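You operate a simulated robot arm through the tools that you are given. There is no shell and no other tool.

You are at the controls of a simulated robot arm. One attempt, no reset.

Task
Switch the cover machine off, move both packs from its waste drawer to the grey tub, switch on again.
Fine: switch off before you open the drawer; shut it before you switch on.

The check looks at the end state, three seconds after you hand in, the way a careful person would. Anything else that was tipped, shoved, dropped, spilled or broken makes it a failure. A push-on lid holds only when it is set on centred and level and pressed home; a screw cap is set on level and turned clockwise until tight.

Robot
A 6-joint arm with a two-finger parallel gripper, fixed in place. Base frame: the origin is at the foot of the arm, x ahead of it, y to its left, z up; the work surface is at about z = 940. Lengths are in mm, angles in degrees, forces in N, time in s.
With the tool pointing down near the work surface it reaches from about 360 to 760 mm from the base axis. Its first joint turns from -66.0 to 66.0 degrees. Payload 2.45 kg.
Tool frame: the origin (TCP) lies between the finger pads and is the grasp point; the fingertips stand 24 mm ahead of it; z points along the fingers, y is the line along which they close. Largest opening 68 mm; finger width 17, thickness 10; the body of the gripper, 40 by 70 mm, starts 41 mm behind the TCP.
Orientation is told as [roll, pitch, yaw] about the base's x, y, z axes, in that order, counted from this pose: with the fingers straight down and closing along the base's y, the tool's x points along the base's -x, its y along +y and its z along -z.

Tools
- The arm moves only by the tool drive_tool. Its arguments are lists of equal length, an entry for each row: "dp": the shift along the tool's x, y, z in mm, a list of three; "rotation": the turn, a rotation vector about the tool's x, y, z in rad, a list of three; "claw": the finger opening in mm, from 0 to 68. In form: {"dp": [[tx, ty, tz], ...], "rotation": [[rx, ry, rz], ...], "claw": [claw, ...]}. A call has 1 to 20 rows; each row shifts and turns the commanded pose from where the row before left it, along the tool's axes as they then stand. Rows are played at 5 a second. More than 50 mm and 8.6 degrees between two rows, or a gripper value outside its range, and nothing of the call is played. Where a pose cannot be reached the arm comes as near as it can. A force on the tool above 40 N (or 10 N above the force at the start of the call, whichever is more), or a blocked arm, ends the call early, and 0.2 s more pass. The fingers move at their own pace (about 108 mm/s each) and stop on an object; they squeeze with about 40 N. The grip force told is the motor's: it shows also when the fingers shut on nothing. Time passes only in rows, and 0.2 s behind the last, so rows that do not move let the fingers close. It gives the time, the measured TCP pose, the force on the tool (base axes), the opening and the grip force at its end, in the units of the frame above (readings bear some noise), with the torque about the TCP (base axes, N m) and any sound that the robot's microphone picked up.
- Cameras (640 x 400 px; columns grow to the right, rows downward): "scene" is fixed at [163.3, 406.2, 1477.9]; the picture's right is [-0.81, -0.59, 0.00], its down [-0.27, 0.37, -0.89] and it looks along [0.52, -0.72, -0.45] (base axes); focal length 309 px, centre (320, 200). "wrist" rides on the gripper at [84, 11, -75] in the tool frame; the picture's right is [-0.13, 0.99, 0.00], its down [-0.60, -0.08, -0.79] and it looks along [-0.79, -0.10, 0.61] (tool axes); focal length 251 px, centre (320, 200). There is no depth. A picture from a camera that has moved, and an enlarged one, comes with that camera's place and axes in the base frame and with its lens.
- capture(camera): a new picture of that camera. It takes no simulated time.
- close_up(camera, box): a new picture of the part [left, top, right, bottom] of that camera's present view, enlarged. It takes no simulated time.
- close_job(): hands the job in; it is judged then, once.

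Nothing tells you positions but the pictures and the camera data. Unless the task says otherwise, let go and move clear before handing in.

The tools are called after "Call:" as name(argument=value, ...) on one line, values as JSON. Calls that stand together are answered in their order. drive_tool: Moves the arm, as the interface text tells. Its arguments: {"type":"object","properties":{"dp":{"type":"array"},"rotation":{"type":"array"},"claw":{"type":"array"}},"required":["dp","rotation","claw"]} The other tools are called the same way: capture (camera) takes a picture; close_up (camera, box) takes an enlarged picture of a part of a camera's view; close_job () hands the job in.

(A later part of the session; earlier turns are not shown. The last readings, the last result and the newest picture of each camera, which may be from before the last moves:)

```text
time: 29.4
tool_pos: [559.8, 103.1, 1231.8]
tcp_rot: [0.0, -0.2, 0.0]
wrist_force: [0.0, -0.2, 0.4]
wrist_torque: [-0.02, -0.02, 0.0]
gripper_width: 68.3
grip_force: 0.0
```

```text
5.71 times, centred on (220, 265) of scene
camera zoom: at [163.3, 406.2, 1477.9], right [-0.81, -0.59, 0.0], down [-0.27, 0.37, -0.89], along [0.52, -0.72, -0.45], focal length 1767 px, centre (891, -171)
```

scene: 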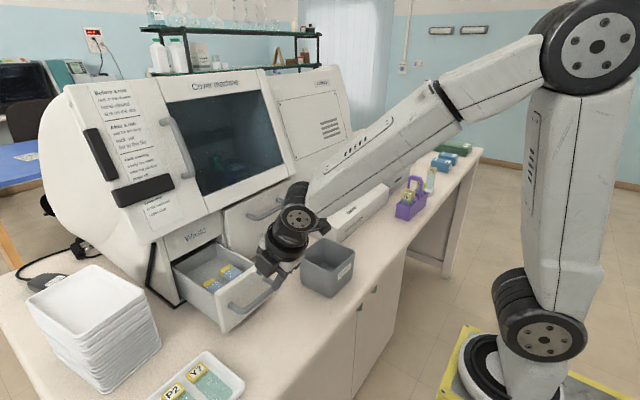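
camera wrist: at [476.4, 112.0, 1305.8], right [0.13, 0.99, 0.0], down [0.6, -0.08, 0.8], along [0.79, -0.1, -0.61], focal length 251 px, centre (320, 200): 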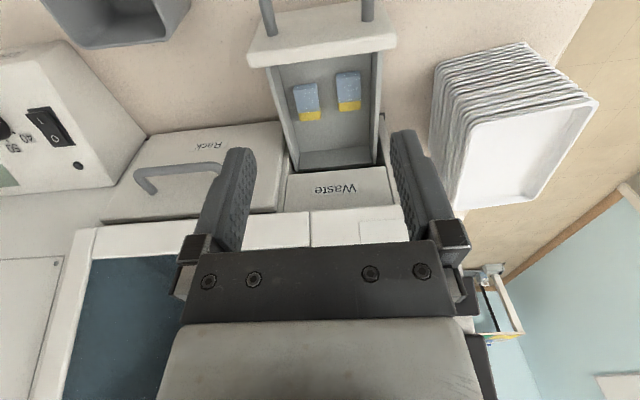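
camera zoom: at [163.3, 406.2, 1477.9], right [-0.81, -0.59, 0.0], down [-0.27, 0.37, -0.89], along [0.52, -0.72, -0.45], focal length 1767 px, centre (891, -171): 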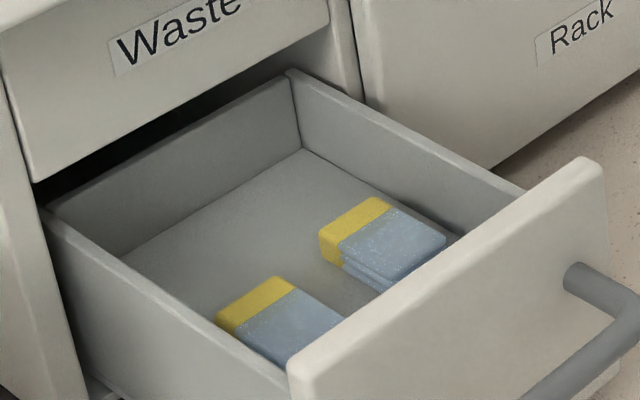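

Each pack is about 46 × 30 mm, lying along x on the drawer floor with tops near z = 1007. Pack A is centred at about (651, 127), pack B at about (660, 73), and the drawer walls are at about y = 42 and 157. I'll use yaw 0 with a 12° tilt and stage above pack A.

Call:
drive_tool(dp=[[0, 0, 0], [0, 0, 0], [-10.4, 6, 38.4], [-10.4, 6, 38.4], [-10.4, 6, 38.4], [-10.4, 6, 33.4], [0, 0, 0]], rotation=[[0, -0.105, 0], [0, -0.105, 0], [0, 0, 0], [0, 0, 0], [0, 0, 0], [0, 0, 0], [0, 0, 0]], claw=[42, 42, 42, 42, 42, 42, 42])

Call:
capture(camera="wrist")

Call:
close_up(camera="wrist", box=[220, 30, 420, 180])

Call:
close_up(camera="scene", box=[140, 190, 300, 310])

```text
time: 31.0
tool_pos: [633.2, 127.2, 1095.6]
tcp_rot: [0.1, -12.3, 0.0]
wrist_force: [0.3, 0.2, 0.0]
wrist_torque: [0.0, -0.02, 0.0]
gripper_width: 42.1
grip_force: 0.0
```

```text
taken
camera wrist: at [534.7, 136.6, 1150.4], right [0.13, 0.99, 0.03], down [0.42, -0.08, 0.9], along [0.9, -0.1, -0.43], focal length 251 px, centre (320, 200)
```

wrist: 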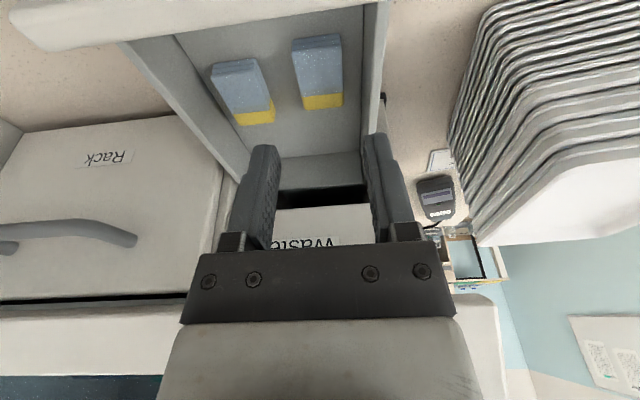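

```text
2.67 times, centred on (320, 105) of wrist
camera zoom: at [534.7, 136.6, 1150.4], right [0.13, 0.99, 0.03], down [0.42, -0.08, 0.9], along [0.9, -0.1, -0.43], focal length 670 px, centre (320, 453)
```

zoom: 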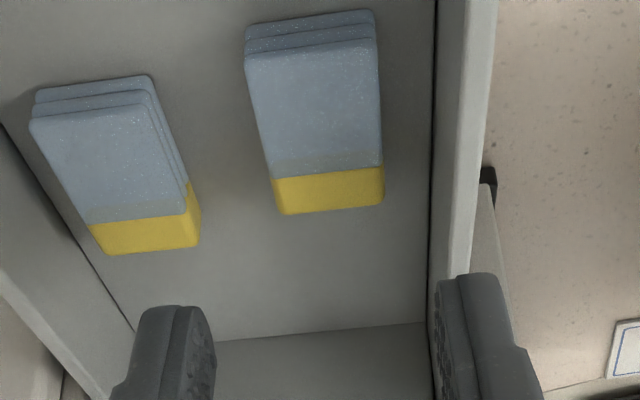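

```text
3.33 times, centred on (220, 250) of scene
camera zoom: at [163.3, 406.2, 1477.9], right [-0.81, -0.59, 0.0], down [-0.27, 0.37, -0.89], along [0.52, -0.72, -0.45], focal length 1031 px, centre (653, 33)
```

zoom: 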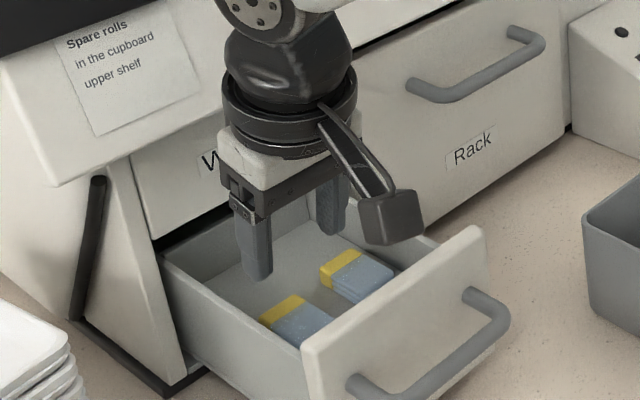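

Pack A is 45 × 29 mm, centred at about (655, 127), with only about 14 mm to the drawer's left wall (+y side), which is tight for a 10 mm finger. Gripping along its length leaves more room, so I'll raise, turn 90° and come nearly vertical.

Call:
drive_tool(dp=[[0, 0, -30], [0, 0, 0], [0, 0, 0], [0, 0, 0], [0, 0, 0], [0, 0, 0], [0, 0, 0], [0, 0, 0], [0, 0, 0], [0, 0, 0], [0, 0, 0], [0, 0, 0], [0, 0, 0], [0, 0, 0], [0, 0, 0]], rotation=[[0, 0, 0], [0, 0, -0.1428], [0, 0, -0.1428], [0, 0, -0.1428], [0, 0, -0.1428], [0, 0, -0.1428], [0, 0, -0.1428], [0, 0, -0.1428], [0, 0, -0.1428], [0, 0, -0.1428], [0, 0, -0.1428], [0, 0, -0.1428], [-0.081, 0, 0], [-0.081, 0, 0], [0, 0, 0]], claw=[42, 42, 42, 42, 42, 42, 42, 42, 42, 42, 42, 42, 60, 62, 62])

Call:
capture(camera="wrist")

Call:
capture(camera="scene")

```text
time: 34.2
tool_pos: [626.0, 124.9, 1123.4]
tcp_rot: [-2.9, 0.0, 90.0]
wrist_force: [-0.2, 0.0, 0.1]
wrist_torque: [-0.01, -0.01, 0.01]
gripper_width: 61.8
grip_force: 0.0
```

```text
taken
camera wrist: at [611.5, 40.8, 1197.9], right [-0.99, 0.13, -0.05], down [0.04, 0.6, 0.8], along [0.13, 0.79, -0.6], focal length 251 px, centre (320, 200)
```

wrist: 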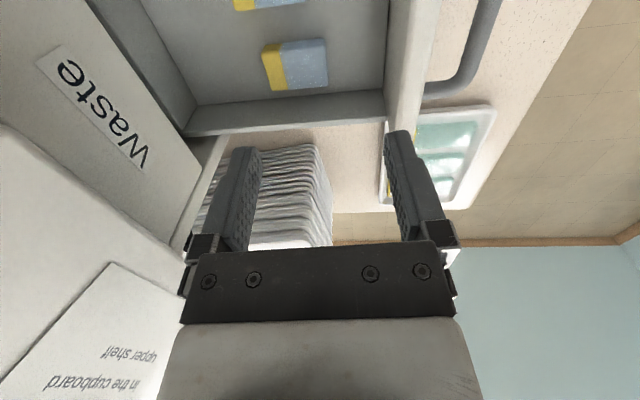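

```text
taken
```

scene: 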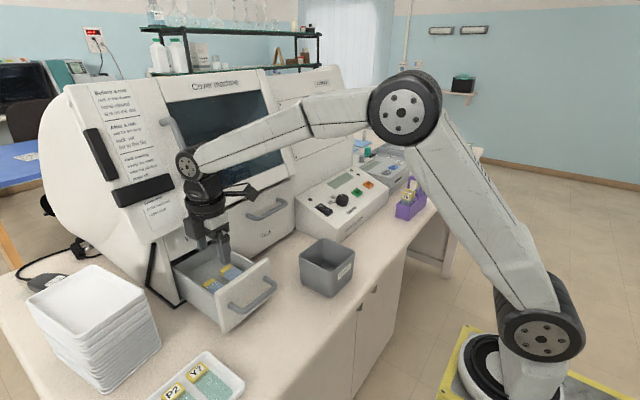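

Call:
close_up(camera="wrist", box=[200, 0, 420, 140])

Call:
close_up(camera="scene", box=[120, 120, 300, 320])

```text
2.86 times, centred on (310, 70) of wrist
camera zoom: at [611.5, 40.8, 1197.9], right [-0.99, 0.13, -0.05], down [0.04, 0.6, 0.8], along [0.13, 0.79, -0.6], focal length 718 px, centre (349, 571)
```

zoom: 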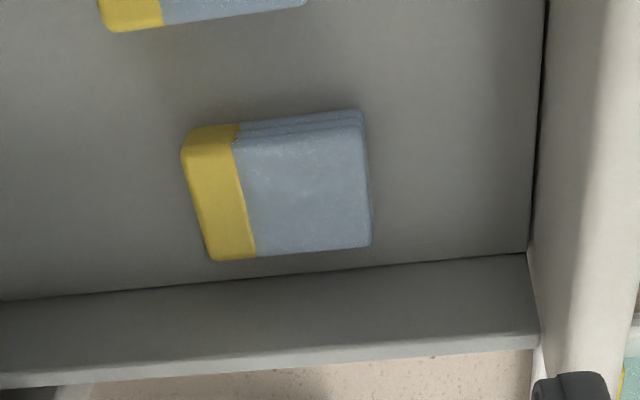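

```text
2.00 times, centred on (210, 220) of scene
camera zoom: at [163.3, 406.2, 1477.9], right [-0.81, -0.59, 0.0], down [-0.27, 0.37, -0.89], along [0.52, -0.72, -0.45], focal length 618 px, centre (540, 160)
```

zoom: 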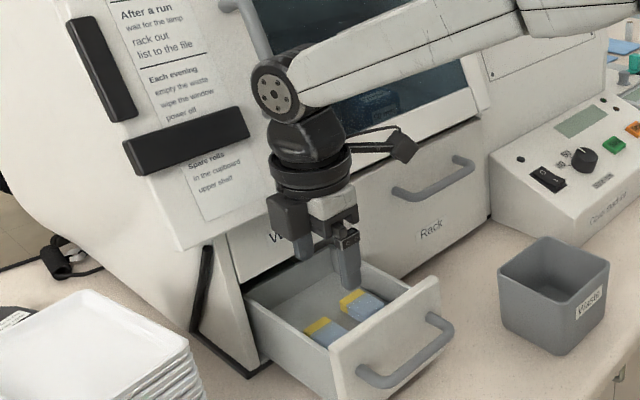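

From this view, pack A centres at about (650, 127) with its top near z = 1010. I'll align over it, descend 60 mm to just above it, and check clearances to the hood and walls.

Call:
drive_tool(dp=[[-2.1, -18.3, 0], [0, 0, 20], [0, 0, 20], [0, 0, 20], [0, 0, 0]], rotation=[[0, 0, 0], [0, 0, 0], [0, 0, 0], [0, 0, 0], [0, 0, 0]], claw=[62, 62, 62, 62, 62])

Call:
capture(camera="wrist")

Call:
close_up(camera="wrist", box=[220, 20, 420, 180])

Call:
close_up(camera="scene", box=[120, 120, 300, 320])

```text
time: 35.4
tool_pos: [647.1, 129.6, 1064.7]
tcp_rot: [-3.0, -0.1, 90.0]
wrist_force: [0.4, -0.4, 0.2]
wrist_torque: [-0.03, -0.02, -0.01]
gripper_width: 62.0
grip_force: 0.0
```

```text
taken
camera wrist: at [632.8, 43.6, 1139.2], right [-0.99, 0.13, -0.05], down [0.04, 0.6, 0.8], along [0.13, 0.79, -0.6], focal length 251 px, centre (320, 200)
```

wrist: 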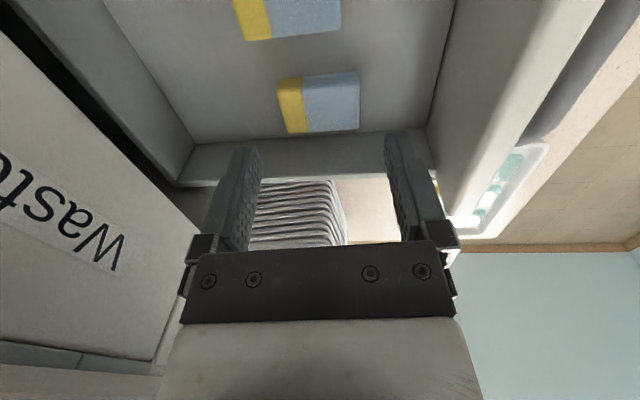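

```text
2.50 times, centred on (320, 100) of wrist
camera zoom: at [632.8, 43.6, 1139.2], right [-0.99, 0.13, -0.05], down [0.04, 0.6, 0.8], along [0.13, 0.79, -0.6], focal length 629 px, centre (320, 450)
```

zoom: 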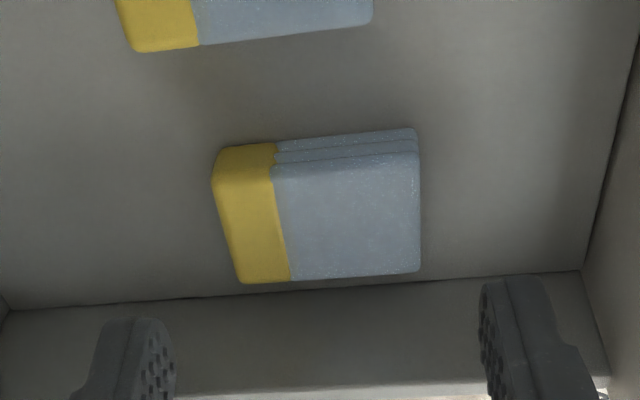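

```text
2.00 times, centred on (210, 220) of scene
camera zoom: at [163.3, 406.2, 1477.9], right [-0.81, -0.59, 0.0], down [-0.27, 0.37, -0.89], along [0.52, -0.72, -0.45], focal length 618 px, centre (540, 160)
```

zoom: 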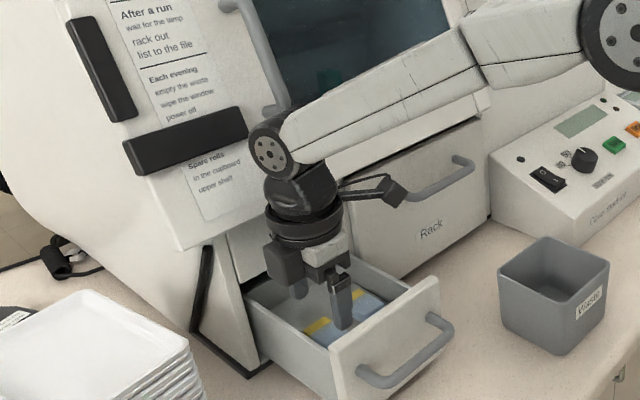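

The gripper is centred on pack A and clears the hood. I'll descend the last 38 mm with the tips ending about 3 mm above the drawer floor.

Call:
drive_tool(dp=[[0, 0, 15], [0, 0, 12], [0, 0, 6], [0, 0, 3], [0, 0, 0]], rotation=[[0, 0, 0], [0, 0, 0], [0, 0, 0], [0, 0, 0], [0, 0, 0]], claw=[62, 62, 62, 62, 62])

Call:
close_up(camera="wrist", box=[200, 20, 440, 200])

Call:
close_up(camera="scene", box=[120, 140, 280, 300])

```text
time: 36.6
tool_pos: [648.2, 129.2, 1028.6]
tcp_rot: [-3.1, 0.0, 90.0]
wrist_force: [0.2, -0.5, -0.4]
wrist_torque: [-0.03, 0.03, -0.01]
gripper_width: 61.9
grip_force: 0.0
```

```text
2.22 times, centred on (320, 110) of wrist
camera zoom: at [634.6, 43.0, 1102.9], right [-0.99, 0.13, -0.05], down [0.04, 0.6, 0.8], along [0.13, 0.79, -0.6], focal length 559 px, centre (320, 400)
```

zoom: 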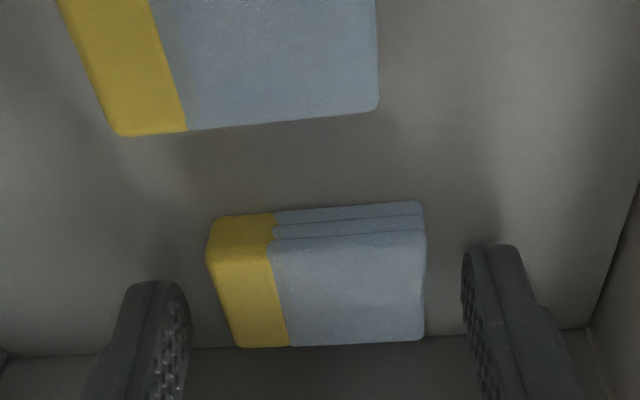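

```text
2.50 times, centred on (200, 220) of scene
camera zoom: at [163.3, 406.2, 1477.9], right [-0.81, -0.59, 0.0], down [-0.27, 0.37, -0.89], along [0.52, -0.72, -0.45], focal length 773 px, centre (620, 150)
```

zoom: 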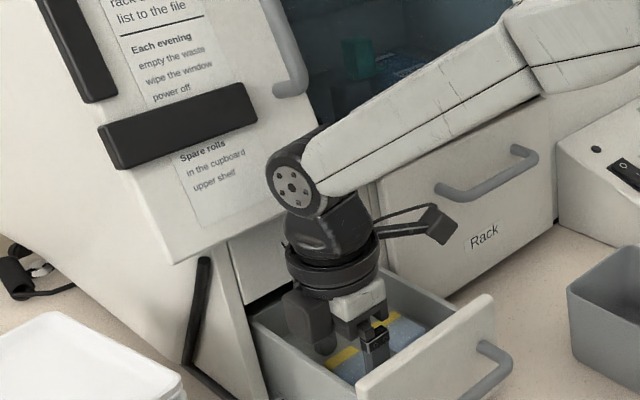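

Both fingers straddle the pack with no contact. I'll go down 3 mm more and close.

Call:
drive_tool(dp=[[0, 0, 2.5], [0, 0, 0], [0, 0, 0], [0, 0, 0], [0, 0, 0]], rotation=[[0, 0, 0], [0, 0, 0], [0, 0, 0], [0, 0, 0], [0, 0, 0]], claw=[62, 62, 40, 30, 30])

Call:
close_up(camera="wrist", box=[200, 20, 440, 200])

```text
time: 37.8
tool_pos: [649.5, 128.6, 1026.1]
tcp_rot: [-3.0, -0.1, 90.0]
wrist_force: [-0.4, 0.6, -0.3]
wrist_torque: [0.01, 0.0, 0.0]
gripper_width: 45.1
grip_force: 40.2
```

```text
2.22 times, centred on (320, 110) of wrist
camera zoom: at [634.8, 42.9, 1100.6], right [-0.99, 0.13, -0.05], down [0.04, 0.6, 0.8], along [0.13, 0.79, -0.6], focal length 559 px, centre (320, 400)
```

zoom: 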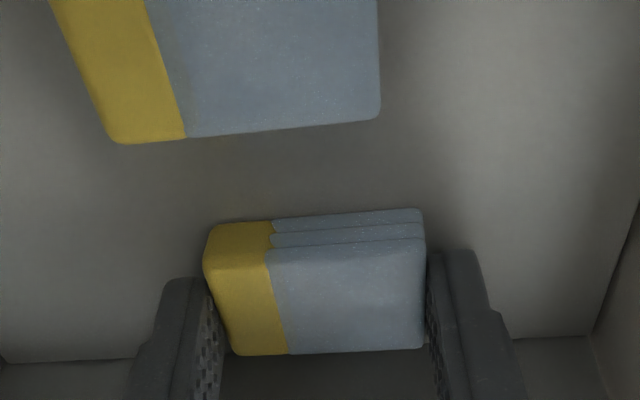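

Pack A is gripped at 45.1 mm. I'll lift it straight up clear of the drawer, and look at the tub.

Call:
drive_tool(dp=[[0, 0, -10], [0, 0, -20], [0, 0, -30], [0, 0, -35], [0, 0, -35], [0, 0, 0]], rotation=[[0, 0, 0], [0, 0, 0], [0, 0, 0], [0, 0, 0], [0, 0, 0], [0, 0, 0]], claw=[30, 30, 30, 30, 30, 30])

Call:
capture(camera="wrist")

Call:
close_up(camera="scene", box=[280, 210, 380, 310])

Call:
close_up(camera="scene", box=[140, 150, 300, 310])

```text
time: 39.2
tool_pos: [641.3, 127.7, 1156.8]
tcp_rot: [-3.0, 0.0, 90.0]
wrist_force: [0.1, -0.1, 0.0]
wrist_torque: [-0.01, 0.0, 0.02]
gripper_width: 44.8
grip_force: 40.2
```

```text
taken
camera wrist: at [628.2, 42.5, 1231.0], right [-0.99, 0.13, -0.05], down [0.04, 0.6, 0.8], along [0.13, 0.79, -0.6], focal length 251 px, centre (320, 200)
```

wrist: 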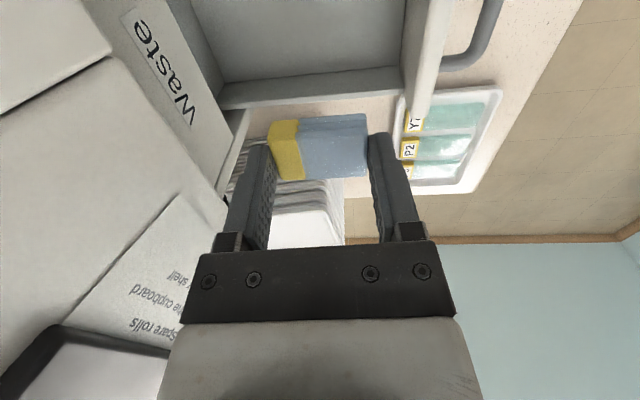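

```text
4.00 times, centred on (330, 260) of scene
camera zoom: at [163.3, 406.2, 1477.9], right [-0.81, -0.59, 0.0], down [-0.27, 0.37, -0.89], along [0.52, -0.72, -0.45], focal length 1237 px, centre (280, -40)
```

zoom: 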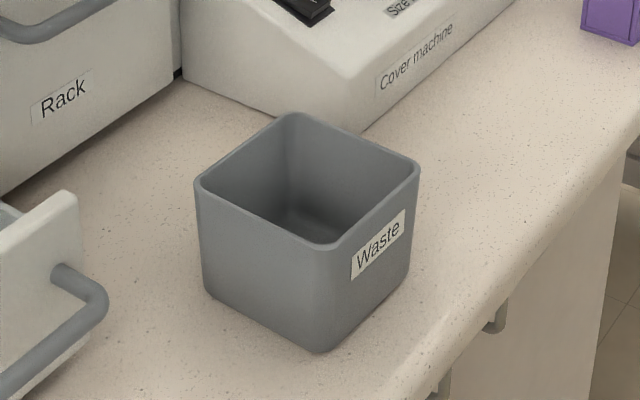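

```text
2.50 times, centred on (220, 230) of scene
camera zoom: at [163.3, 406.2, 1477.9], right [-0.81, -0.59, 0.0], down [-0.27, 0.37, -0.89], along [0.52, -0.72, -0.45], focal length 773 px, centre (570, 125)
```

zoom: 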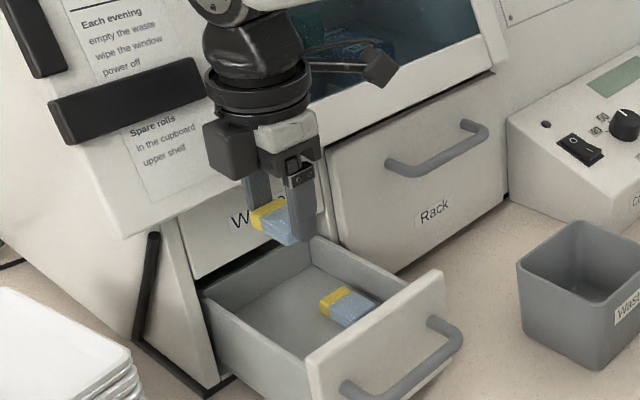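

Pack A is out of the drawer. The grey tub (labelled Waste) sits at about x 457–553, y -145…-51, rim near z = 1023. I'll carry the pack over to the tub's right half (y ≈ -120).

Call:
drive_tool(dp=[[0, 0, 0], [41.3, 22.7, 0], [41.3, 22.7, 0], [41.3, 22.7, 0], [41.3, 22.7, 0], [41.3, 22.7, 0], [41.2, 22.7, 0], [0, 0, 0]], rotation=[[-0.052, 0, 0], [0, 0, 0], [0, 0, 0], [0, 0, 0], [0, 0, 0], [0, 0, 0], [0, 0, 0], [0, 0, 0]], claw=[30, 30, 30, 30, 30, 30, 30, 30])

Call:
capture(camera="wrist")

Call:
capture(camera="scene")

```text
time: 41.0
tool_pos: [506.8, -121.5, 1155.4]
tcp_rot: [0.0, -0.1, 89.9]
wrist_force: [-0.1, -0.2, -1.0]
wrist_torque: [0.01, 0.03, -0.01]
gripper_width: 44.9
grip_force: 40.3
```

```text
taken
camera wrist: at [496.0, -205.7, 1230.5], right [-0.99, 0.13, 0.0], down [0.08, 0.6, 0.79], along [0.1, 0.79, -0.61], focal length 251 px, centre (320, 200)
```

wrist: 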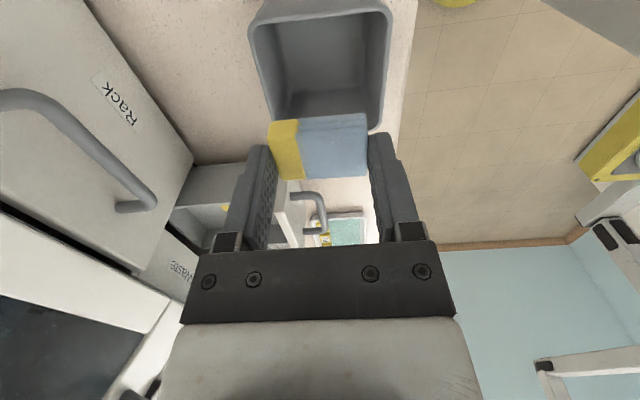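

```text
taken
```

scene: 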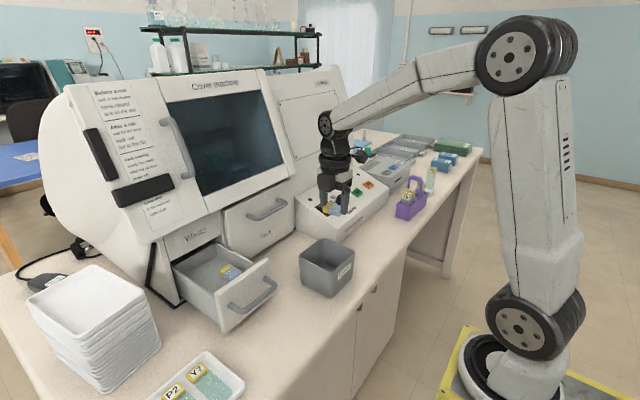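

The pack hangs over the tub. I'll nudge it a few mm inward and lower it close to the tub floor.

Call:
drive_tool(dp=[[-4, 2, 20], [0, 0, 40], [0, 0, 40], [0, 0, 40], [0, 0, 20], [0, 0, 8], [0, 0, 0]], rotation=[[0, 0, 0], [0, 0, 0], [0, 0, 0], [0, 0, 0], [0, 0, 0], [0, 0, 0], [0, 0, 0]], claw=[30, 30, 30, 30, 30, 30, 30])

Call:
capture(camera="wrist")

Call:
close_up(camera="scene", box=[260, 180, 400, 310])

```text
time: 42.6
tool_pos: [505.2, -116.3, 988.3]
tcp_rot: [-0.1, 0.0, 90.1]
wrist_force: [0.7, -0.3, 0.0]
wrist_torque: [-0.01, -0.03, 0.0]
gripper_width: 44.7
grip_force: 40.1
```

```text
taken
camera wrist: at [494.1, -201.1, 1062.9], right [-0.99, 0.13, 0.0], down [0.08, 0.6, 0.79], along [0.1, 0.79, -0.61], focal length 251 px, centre (320, 200)
```

wrist: 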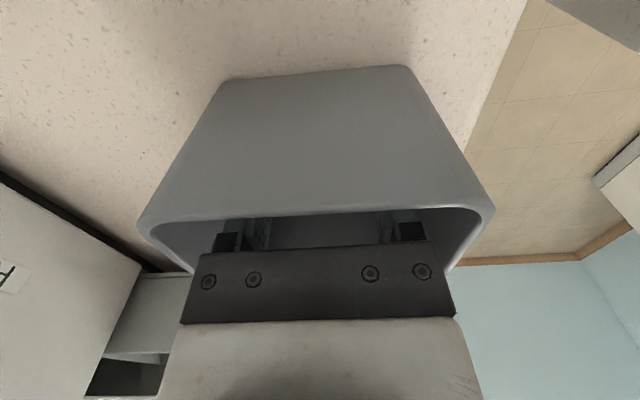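

```text
3.08 times, centred on (330, 245) of scene
camera zoom: at [163.3, 406.2, 1477.9], right [-0.81, -0.59, 0.0], down [-0.27, 0.37, -0.89], along [0.52, -0.72, -0.45], focal length 951 px, centre (289, 62)
```

zoom: 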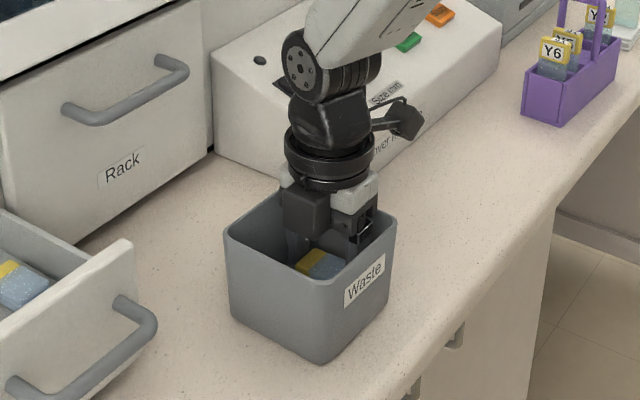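

Pack A is inside the tub near the floor. I'll lower 6 mm more, open gently, and rise straight out.

Call:
drive_tool(dp=[[0, 0, 6], [0, 0, 0], [0, 0, 0], [0, 0, 0]], rotation=[[0, 0, 0], [0, 0, 0], [0, 0, 0], [0, 0, 0]], claw=[30, 50, 54, 54])

Call:
close_up(camera="scene", box=[280, 190, 380, 290])

```text
time: 43.6
tool_pos: [504.7, -115.9, 981.0]
tcp_rot: [0.0, 0.0, 90.0]
wrist_force: [0.5, 0.3, 0.6]
wrist_torque: [0.0, -0.01, 0.0]
gripper_width: 53.9
grip_force: 0.1
```

```text
4.00 times, centred on (330, 240) of scene
camera zoom: at [163.3, 406.2, 1477.9], right [-0.81, -0.59, 0.0], down [-0.27, 0.37, -0.89], along [0.52, -0.72, -0.45], focal length 1237 px, centre (280, 40)
```

zoom: 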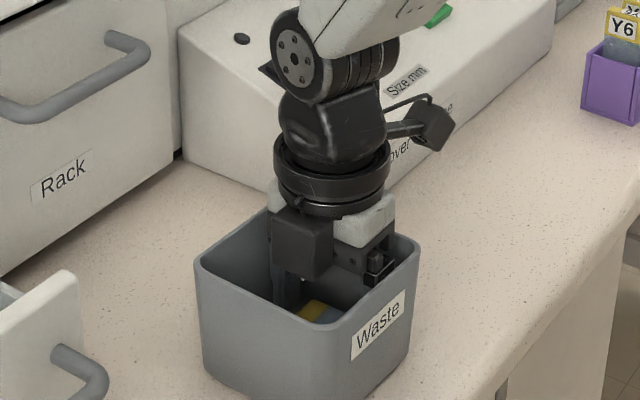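

Pack A is released on the tub floor. I'll rise straight up out of the tub and confirm.

Call:
drive_tool(dp=[[0, 0, -20], [0, 0, -40], [0, 0, -40], [0, 0, -40], [0, 0, -30], [0, 0, 0]], rotation=[[0, 0, 0], [0, 0, 0], [0, 0, 0], [0, 0, 0], [0, 0, 0], [0, 0, 0]], claw=[54, 54, 54, 54, 58, 62])

Call:
close_up(camera="scene", box=[270, 200, 390, 320])

Call:
capture(camera="wrist")

```text
time: 45.0
tool_pos: [504.4, -115.8, 1154.1]
tcp_rot: [0.0, 0.0, 90.1]
wrist_force: [-0.2, -0.1, -0.8]
wrist_torque: [-0.02, -0.03, 0.0]
gripper_width: 62.2
grip_force: 0.0
```

```text
3.33 times, centred on (330, 260) of scene
camera zoom: at [163.3, 406.2, 1477.9], right [-0.81, -0.59, 0.0], down [-0.27, 0.37, -0.89], along [0.52, -0.72, -0.45], focal length 1031 px, centre (287, 0)
```

zoom: 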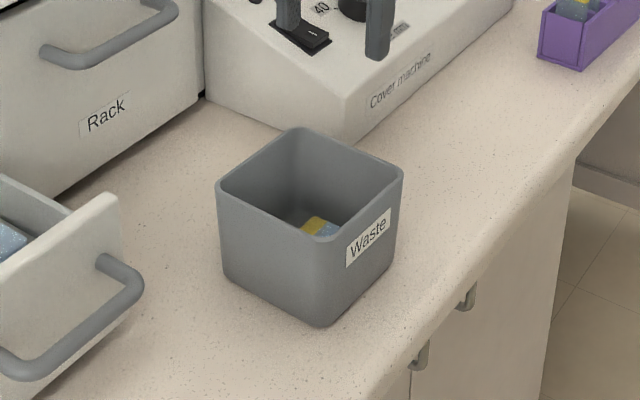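

```text
taken
camera wrist: at [493.6, -201.1, 1227.9], right [-0.99, 0.13, 0.0], down [0.08, 0.6, 0.79], along [0.1, 0.79, -0.61], focal length 251 px, centre (320, 200)
```

wrist: 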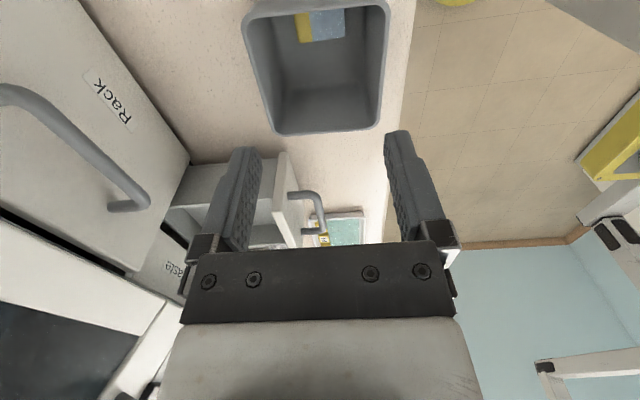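

Pack A lies in the tub. Next is pack B at about (657, 73), so I'll go back over the drawer with the same orientation.

Call:
drive_tool(dp=[[-37.8, -29.5, 0], [-37.8, -29.5, 0], [-37.8, -29.5, 0], [-37.8, -29.5, 0], [-37.8, -29.3, 0], [0, 0, 15], [0, 0, 15], [0, 0, 0]], rotation=[[0, 0, 0], [0, 0, 0], [0, 0, 0], [0, 0, 0], [0, 0, 0], [0.052, 0, 0], [0, 0, 0], [0, 0, 0]], claw=[62, 62, 62, 62, 62, 62, 62, 62])

Call:
capture(camera="wrist")

Call:
close_up(camera="wrist", box=[220, 0, 420, 160])

Call:
close_up(camera="scene", box=[140, 150, 300, 310])

```text
time: 46.8
tool_pos: [653.0, 74.4, 1121.5]
tcp_rot: [-3.0, 0.1, 90.0]
wrist_force: [0.5, -0.2, 0.7]
wrist_torque: [0.0, 0.01, 0.04]
gripper_width: 62.0
grip_force: 0.1
```

```text
taken
camera wrist: at [638.0, -11.4, 1195.9], right [-0.99, 0.13, -0.05], down [0.04, 0.6, 0.8], along [0.13, 0.79, -0.6], focal length 251 px, centre (320, 200)
```

wrist: 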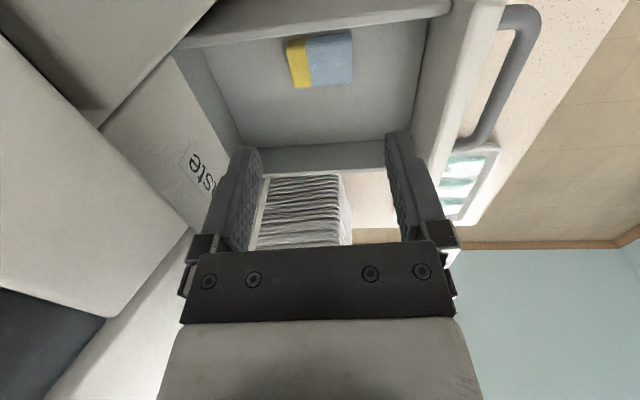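

```text
2.50 times, centred on (320, 80) of wrist
camera zoom: at [638.0, -11.4, 1195.9], right [-0.99, 0.13, -0.05], down [0.04, 0.6, 0.8], along [0.13, 0.79, -0.6], focal length 629 px, centre (320, 500)
```

zoom: 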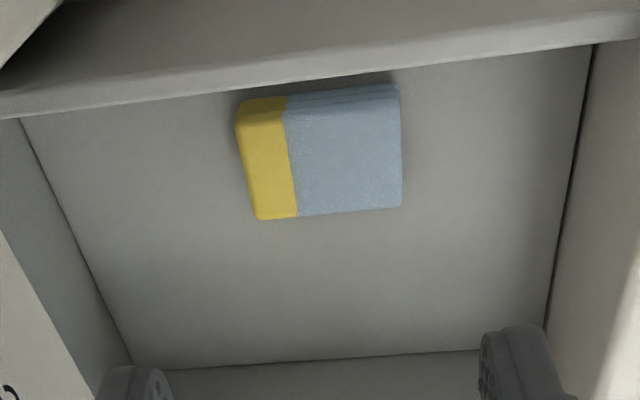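

```text
2.50 times, centred on (220, 230) of scene
camera zoom: at [163.3, 406.2, 1477.9], right [-0.81, -0.59, 0.0], down [-0.27, 0.37, -0.89], along [0.52, -0.72, -0.45], focal length 773 px, centre (570, 125)
```

zoom: 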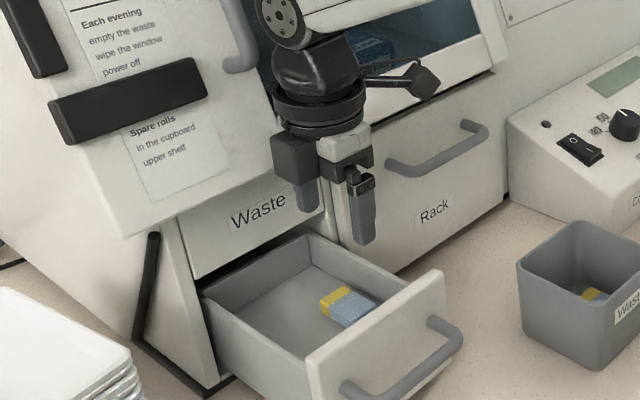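

Pack B is centred at (657, 74), so only about 1.5 mm of correction is needed. I'll descend in stages to gripping height.

Call:
drive_tool(dp=[[-1, 1.5, 20], [0, 0, 25], [0, 0, 22], [0, 0, 15], [0, 0, 8], [0, 0, 0]], rotation=[[0, 0, 0], [0, 0, 0], [0, 0, 0], [0, 0, 0], [0, 0, 0], [0, 0, 0]], claw=[62, 62, 62, 62, 62, 62])

Call:
close_up(camera="wrist", box=[200, 20, 440, 200])

Call:
close_up(camera="scene", box=[140, 150, 300, 310])

```text
time: 48.2
tool_pos: [656.4, 74.2, 1032.8]
tcp_rot: [-3.1, 0.0, 90.0]
wrist_force: [-0.4, -0.2, 0.5]
wrist_torque: [0.03, 0.02, 0.0]
gripper_width: 62.1
grip_force: 0.2
```

```text
2.22 times, centred on (320, 110) of wrist
camera zoom: at [640.9, -10.8, 1106.2], right [-0.99, 0.13, -0.05], down [0.04, 0.6, 0.8], along [0.13, 0.79, -0.6], focal length 559 px, centre (320, 400)
```

zoom: 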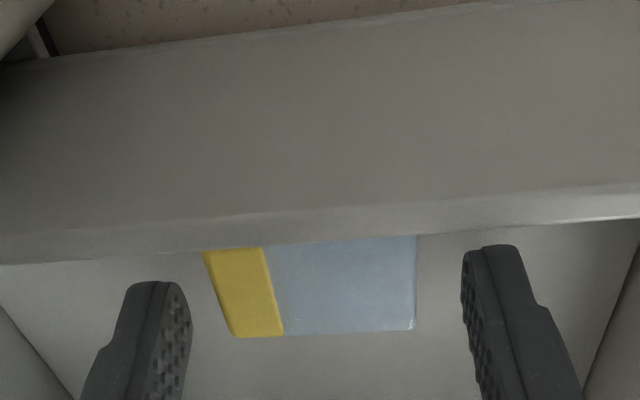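

```text
2.50 times, centred on (220, 230) of scene
camera zoom: at [163.3, 406.2, 1477.9], right [-0.81, -0.59, 0.0], down [-0.27, 0.37, -0.89], along [0.52, -0.72, -0.45], focal length 773 px, centre (570, 125)
```

zoom: 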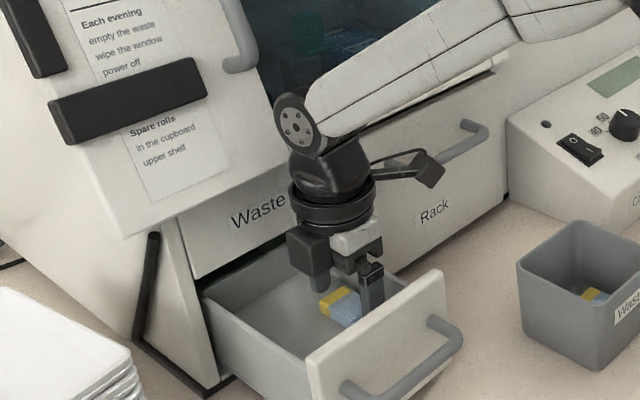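

Aligned with no contact. I'll go down the last 6.5 mm, close, and lift.

Call:
drive_tool(dp=[[0, 0, 4], [0, 0, 2.5], [0, 0, 0], [0, 0, 0], [0, 0, 0]], rotation=[[0, 0, 0], [0, 0, 0], [0, 0, 0], [0, 0, 0], [0, 0, 0]], claw=[62, 62, 40, 30, 30])

Call:
close_up(camera="wrist", box=[200, 20, 440, 200])

```text
time: 49.4
tool_pos: [656.2, 74.5, 1025.9]
tcp_rot: [-2.9, 0.0, 90.0]
wrist_force: [-0.8, 1.0, 2.8]
wrist_torque: [0.01, 0.06, 0.0]
gripper_width: 45.0
grip_force: 40.0
```

```text
2.22 times, centred on (320, 110) of wrist
camera zoom: at [641.2, -10.8, 1100.0], right [-0.99, 0.13, -0.05], down [0.04, 0.6, 0.8], along [0.13, 0.79, -0.6], focal length 559 px, centre (320, 400)
```

zoom: 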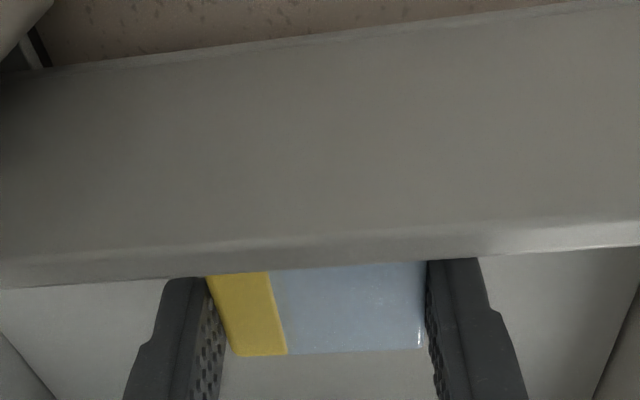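

Pack B is gripped at 45.0 mm. I'll lift it straight out of the drawer.

Call:
drive_tool(dp=[[0, 0, -10], [0, 0, -20], [0, 0, -30], [0, 0, -35], [0, 0, -35], [0, 0, 0]], rotation=[[0, 0, 0], [0, 0, 0], [0, 0, 0], [0, 0, 0], [0, 0, 0], [0, 0, 0]], claw=[30, 30, 30, 30, 30, 30])

Call:
close_up(camera="scene", box=[140, 150, 300, 310])

```text
time: 50.8
tool_pos: [648.3, 75.7, 1155.9]
tcp_rot: [-3.0, 0.0, 90.0]
wrist_force: [0.1, 0.2, -1.0]
wrist_torque: [-0.02, 0.03, -0.01]
gripper_width: 44.9
grip_force: 40.2
```

```text
2.50 times, centred on (220, 230) of scene
camera zoom: at [163.3, 406.2, 1477.9], right [-0.81, -0.59, 0.0], down [-0.27, 0.37, -0.89], along [0.52, -0.72, -0.45], focal length 773 px, centre (570, 125)
```

zoom: 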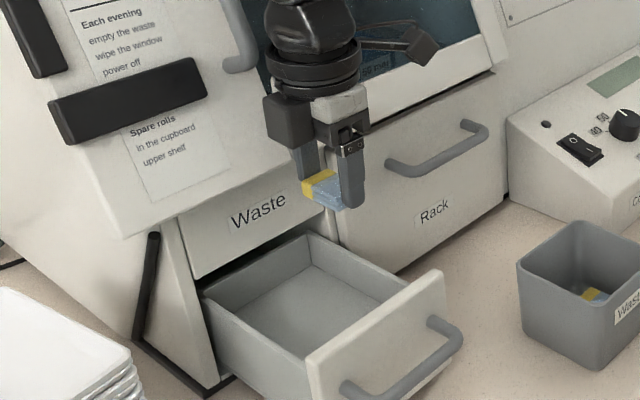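

The drawer is empty. I'll carry pack B to the free half of the tub (y ≈ -79).

Call:
drive_tool(dp=[[0, 0, 0], [30.8, 28.8, 0], [30.8, 28.8, 0], [30.8, 28.8, 0], [30.8, 28.8, 0], [30.8, 28.8, 0], [0, 0, 0]], rotation=[[-0.052, 0, 0], [0, 0, 0], [0, 0, 0], [0, 0, 0], [0, 0, 0], [0, 0, 0], [0, 0, 0]], claw=[30, 30, 30, 30, 30, 30, 30])

Call:
capture(camera="wrist")

Call:
close_up(camera="scene", box=[260, 160, 400, 310])

```text
time: 52.4
tool_pos: [503.7, -80.1, 1154.4]
tcp_rot: [0.1, 0.0, 90.0]
wrist_force: [-1.1, 0.1, -0.3]
wrist_torque: [0.03, -0.01, 0.03]
gripper_width: 44.8
grip_force: 39.7
```

```text
taken
camera wrist: at [494.7, -165.3, 1229.7], right [-0.99, 0.13, 0.0], down [0.08, 0.6, 0.79], along [0.1, 0.79, -0.61], focal length 251 px, centre (320, 200)
```

wrist: 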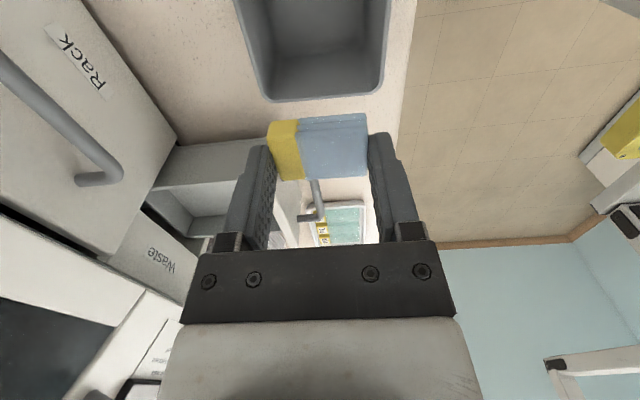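

```text
2.67 times, centred on (330, 235) of scene
camera zoom: at [163.3, 406.1, 1477.9], right [-0.81, -0.59, 0.0], down [-0.27, 0.37, -0.89], along [0.52, -0.72, -0.45], focal length 825 px, centre (293, 107)
```

zoom: 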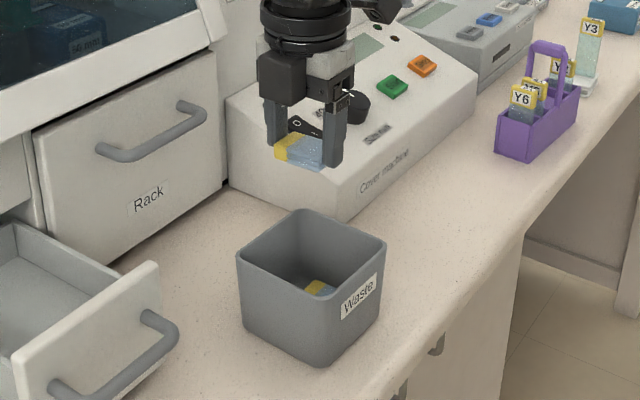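

Pack B is above the free half. I'll lower it, stopping at about z = 998 to check clearance to the rim.

Call:
drive_tool(dp=[[0, 0, 40], [0, 0, 40], [0, 0, 40], [0, 0, 25], [0, 0, 12], [0, 0, 0]], rotation=[[0, 0, 0], [0, 0, 0], [0, 0, 0], [0, 0, 0], [0, 0, 0], [0, 0, 0]], claw=[30, 30, 30, 30, 30, 30])

Call:
close_up(camera="scene", box=[280, 190, 380, 290])

Call:
capture(camera="wrist")

```text
time: 53.8
tool_pos: [505.9, -79.4, 998.6]
tcp_rot: [-0.1, 0.0, 89.9]
wrist_force: [0.4, 0.3, -0.8]
wrist_torque: [0.02, 0.0, 0.0]
gripper_width: 44.9
grip_force: 40.4
```

```text
4.00 times, centred on (330, 240) of scene
camera zoom: at [163.3, 406.2, 1477.9], right [-0.81, -0.59, 0.0], down [-0.27, 0.37, -0.89], along [0.52, -0.72, -0.45], focal length 1237 px, centre (280, 40)
```

zoom: 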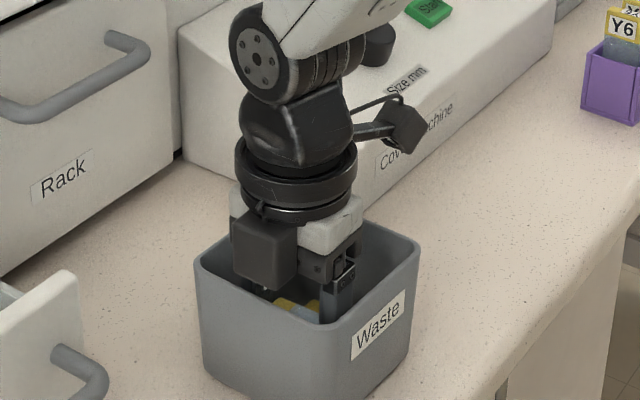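

```text
taken
camera wrist: at [494.9, -165.2, 1072.8], right [-0.99, 0.13, 0.0], down [0.08, 0.6, 0.79], along [0.1, 0.79, -0.61], focal length 251 px, centre (320, 200)
```

wrist: 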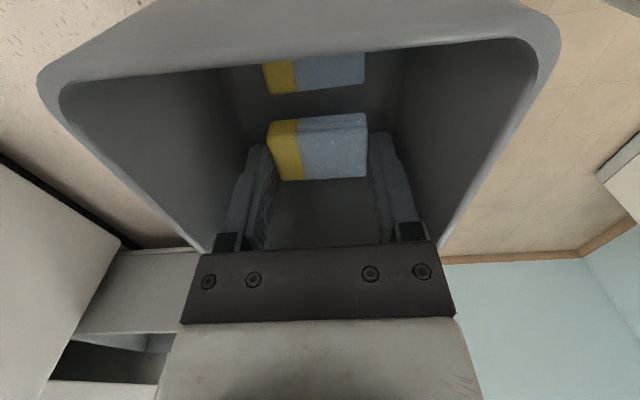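

Both packs are visible side by side, and the gripper's housing stays about 20 mm above the rim. I'll lower 12 mm more and release.

Call:
drive_tool(dp=[[0, 0, 8], [0, 0, 5], [0, 0, 0], [0, 0, 0], [0, 0, 0]], rotation=[[0, 0, 0], [0, 0, 0], [0, 0, 0], [0, 0, 0], [0, 0, 0]], claw=[30, 30, 48, 54, 54])

Call:
capture(camera="wrist")

```text
time: 55.0
tool_pos: [505.3, -79.7, 986.2]
tcp_rot: [0.0, 0.0, 89.9]
wrist_force: [0.2, 0.5, -0.7]
wrist_torque: [-0.01, 0.0, -0.03]
gripper_width: 53.9
grip_force: 0.1
```

```text
taken
camera wrist: at [494.7, -164.9, 1060.5], right [-0.99, 0.13, 0.0], down [0.08, 0.6, 0.79], along [0.1, 0.79, -0.61], focal length 251 px, centre (320, 200)
```

wrist: 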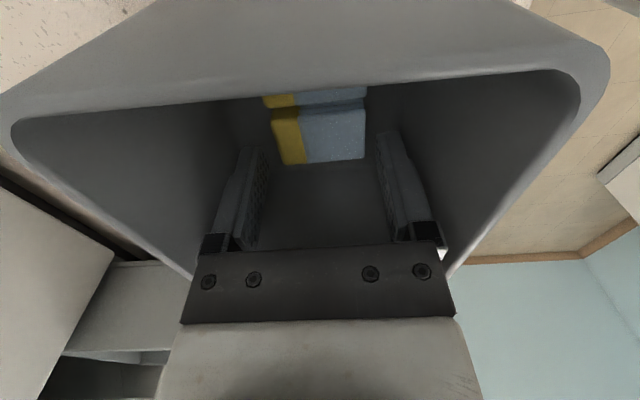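

Both packs are in the tub. I'll rise straight out and verify before shutting the drawer.

Call:
drive_tool(dp=[[0, 0, -20], [0, 0, -40], [0, 0, -40], [0, 0, -40], [0, 0, -10], [0, 0, 0]], rotation=[[0, 0, 0], [0, 0, 0], [0, 0, 0], [0, 0, 0], [0, 0, 0], [0, 0, 0]], claw=[54, 54, 54, 54, 40, 30])

Call:
capture(camera="wrist")

Call:
capture(camera="scene")

```text
time: 56.4
tool_pos: [505.1, -79.5, 1136.0]
tcp_rot: [0.0, 0.0, 89.9]
wrist_force: [0.4, 0.2, 0.1]
wrist_torque: [-0.04, -0.01, -0.05]
gripper_width: 29.9
grip_force: 0.0
```

```text
taken
camera wrist: at [495.3, -165.3, 1210.9], right [-0.99, 0.13, 0.0], down [0.08, 0.6, 0.79], along [0.1, 0.79, -0.61], focal length 251 px, centre (320, 200)
```

wrist: 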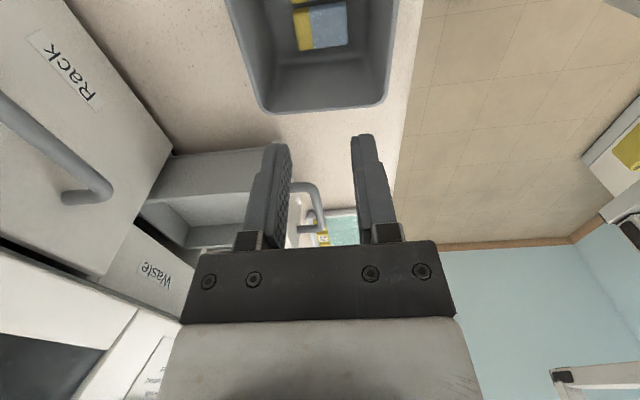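

```text
taken
```

scene: 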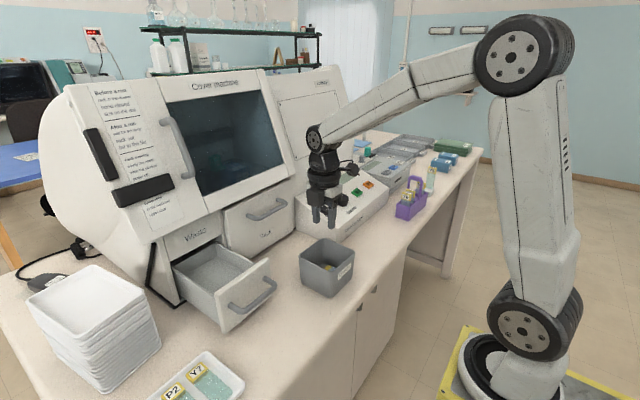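

Both packs are in the tub and the drawer is empty. Next I'll return to the drawer handle with the 25° tilt I used to open it.

Call:
drive_tool(dp=[[0, 0, 0], [0, 0, 0], [0, 0, 0], [-45.6, 5, 4.8], [-45.6, 5, 4.8], [-45.6, 5, 4.8], [-45.6, 5, 4.8], [0, 0, 0]], rotation=[[0.147, 0, 0], [0.147, 0, 0], [0.147, 0, 0], [0, 0, 0], [0, 0, 0], [0, 0, 0], [0, 0, 0], [0, 0, 0]], claw=[30, 30, 30, 30, 30, 30, 30, 30])

Call:
close_up(camera="wrist", box=[220, 0, 420, 180])

Call:
close_up(camera="scene", box=[160, 190, 320, 340])

```text
time: 58.2
tool_pos: [495.3, 103.6, 1110.3]
tcp_rot: [-25.3, 0.1, 90.2]
wrist_force: [-0.6, -1.4, 0.6]
wrist_torque: [-0.01, -0.02, -0.02]
gripper_width: 30.0
grip_force: 0.0
```

```text
2.22 times, centred on (320, 90) of wrist
camera zoom: at [453.6, 18.1, 1173.1], right [-0.9, 0.13, -0.42], down [-0.27, 0.6, 0.75], along [0.35, 0.79, -0.51], focal length 559 px, centre (320, 444)
```

zoom: 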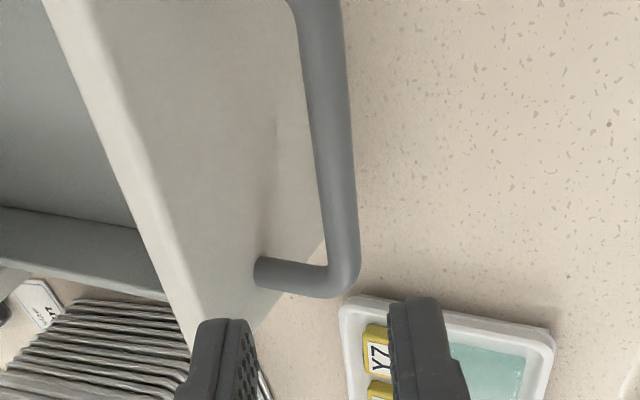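

```text
2.67 times, centred on (240, 265) of scene
camera zoom: at [163.3, 406.2, 1477.9], right [-0.81, -0.59, 0.0], down [-0.27, 0.37, -0.89], along [0.52, -0.72, -0.45], focal length 825 px, centre (533, 27)
```

zoom: 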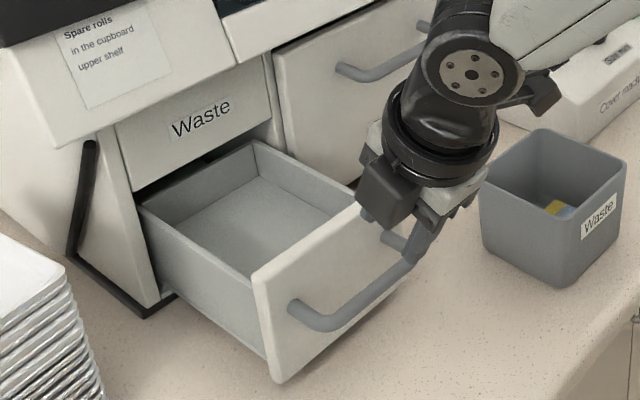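

The bar is about 4 mm towards the near finger and about 100 mm ahead. I'll advance onto it in two stages.

Call:
drive_tool(dp=[[0, 4, 20], [0, 0, 25], [0, 0, 20], [0, 0, 0]], rotation=[[0, 0, 0], [0, 0, 0], [0, 0, 0], [0, 0, 0]], claw=[30, 30, 30, 30])

Call:
close_up(camera="wrist", box=[220, 0, 420, 200])

```text
time: 59.2
tool_pos: [519.4, 103.5, 1049.4]
tcp_rot: [-25.3, 0.1, 89.9]
wrist_force: [-1.0, 0.5, 0.4]
wrist_torque: [0.0, -0.03, 0.02]
gripper_width: 29.8
grip_force: 0.0
```

```text
2.00 times, centred on (320, 100) of wrist
camera zoom: at [477.7, 17.5, 1113.0], right [-0.9, 0.13, -0.42], down [-0.27, 0.6, 0.75], along [0.35, 0.79, -0.51], focal length 503 px, centre (320, 400)
```

zoom: 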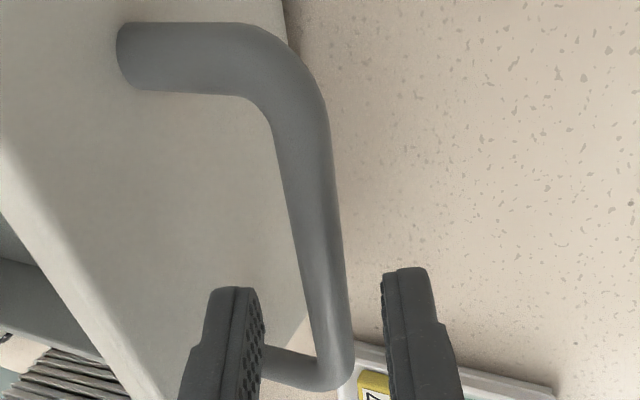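

The bar is centred between the fingers. I'll advance 29 mm and close.

Call:
drive_tool(dp=[[0, 0, 10], [0, 0, 8], [0, 0, 6], [0, 0, 5], [0, 0, 0], [0, 0, 0], [0, 0, 0]], rotation=[[0, 0, 0], [0, 0, 0], [0, 0, 0], [0, 0, 0], [0, 0, 0], [0, 0, 0], [0, 0, 0]], claw=[30, 30, 30, 30, 30, 0, 0])

Call:
close_up(camera="wrist", box=[220, 0, 420, 200])

```text
time: 60.8
tool_pos: [530.7, 103.5, 1023.0]
tcp_rot: [-25.2, 0.1, 90.1]
wrist_force: [0.7, -1.4, -0.6]
wrist_torque: [-0.17, -0.02, 0.39]
gripper_width: 11.7
grip_force: 32.4
```

```text
2.00 times, centred on (320, 100) of wrist
camera zoom: at [490.4, 17.7, 1086.3], right [-0.9, 0.13, -0.42], down [-0.27, 0.6, 0.75], along [0.35, 0.79, -0.51], focal length 503 px, centre (320, 400)
```

zoom: 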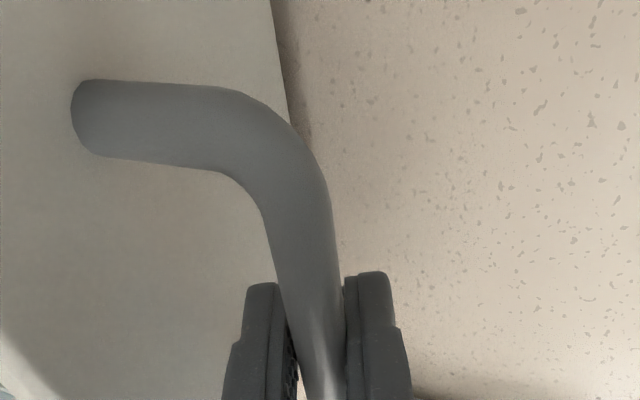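

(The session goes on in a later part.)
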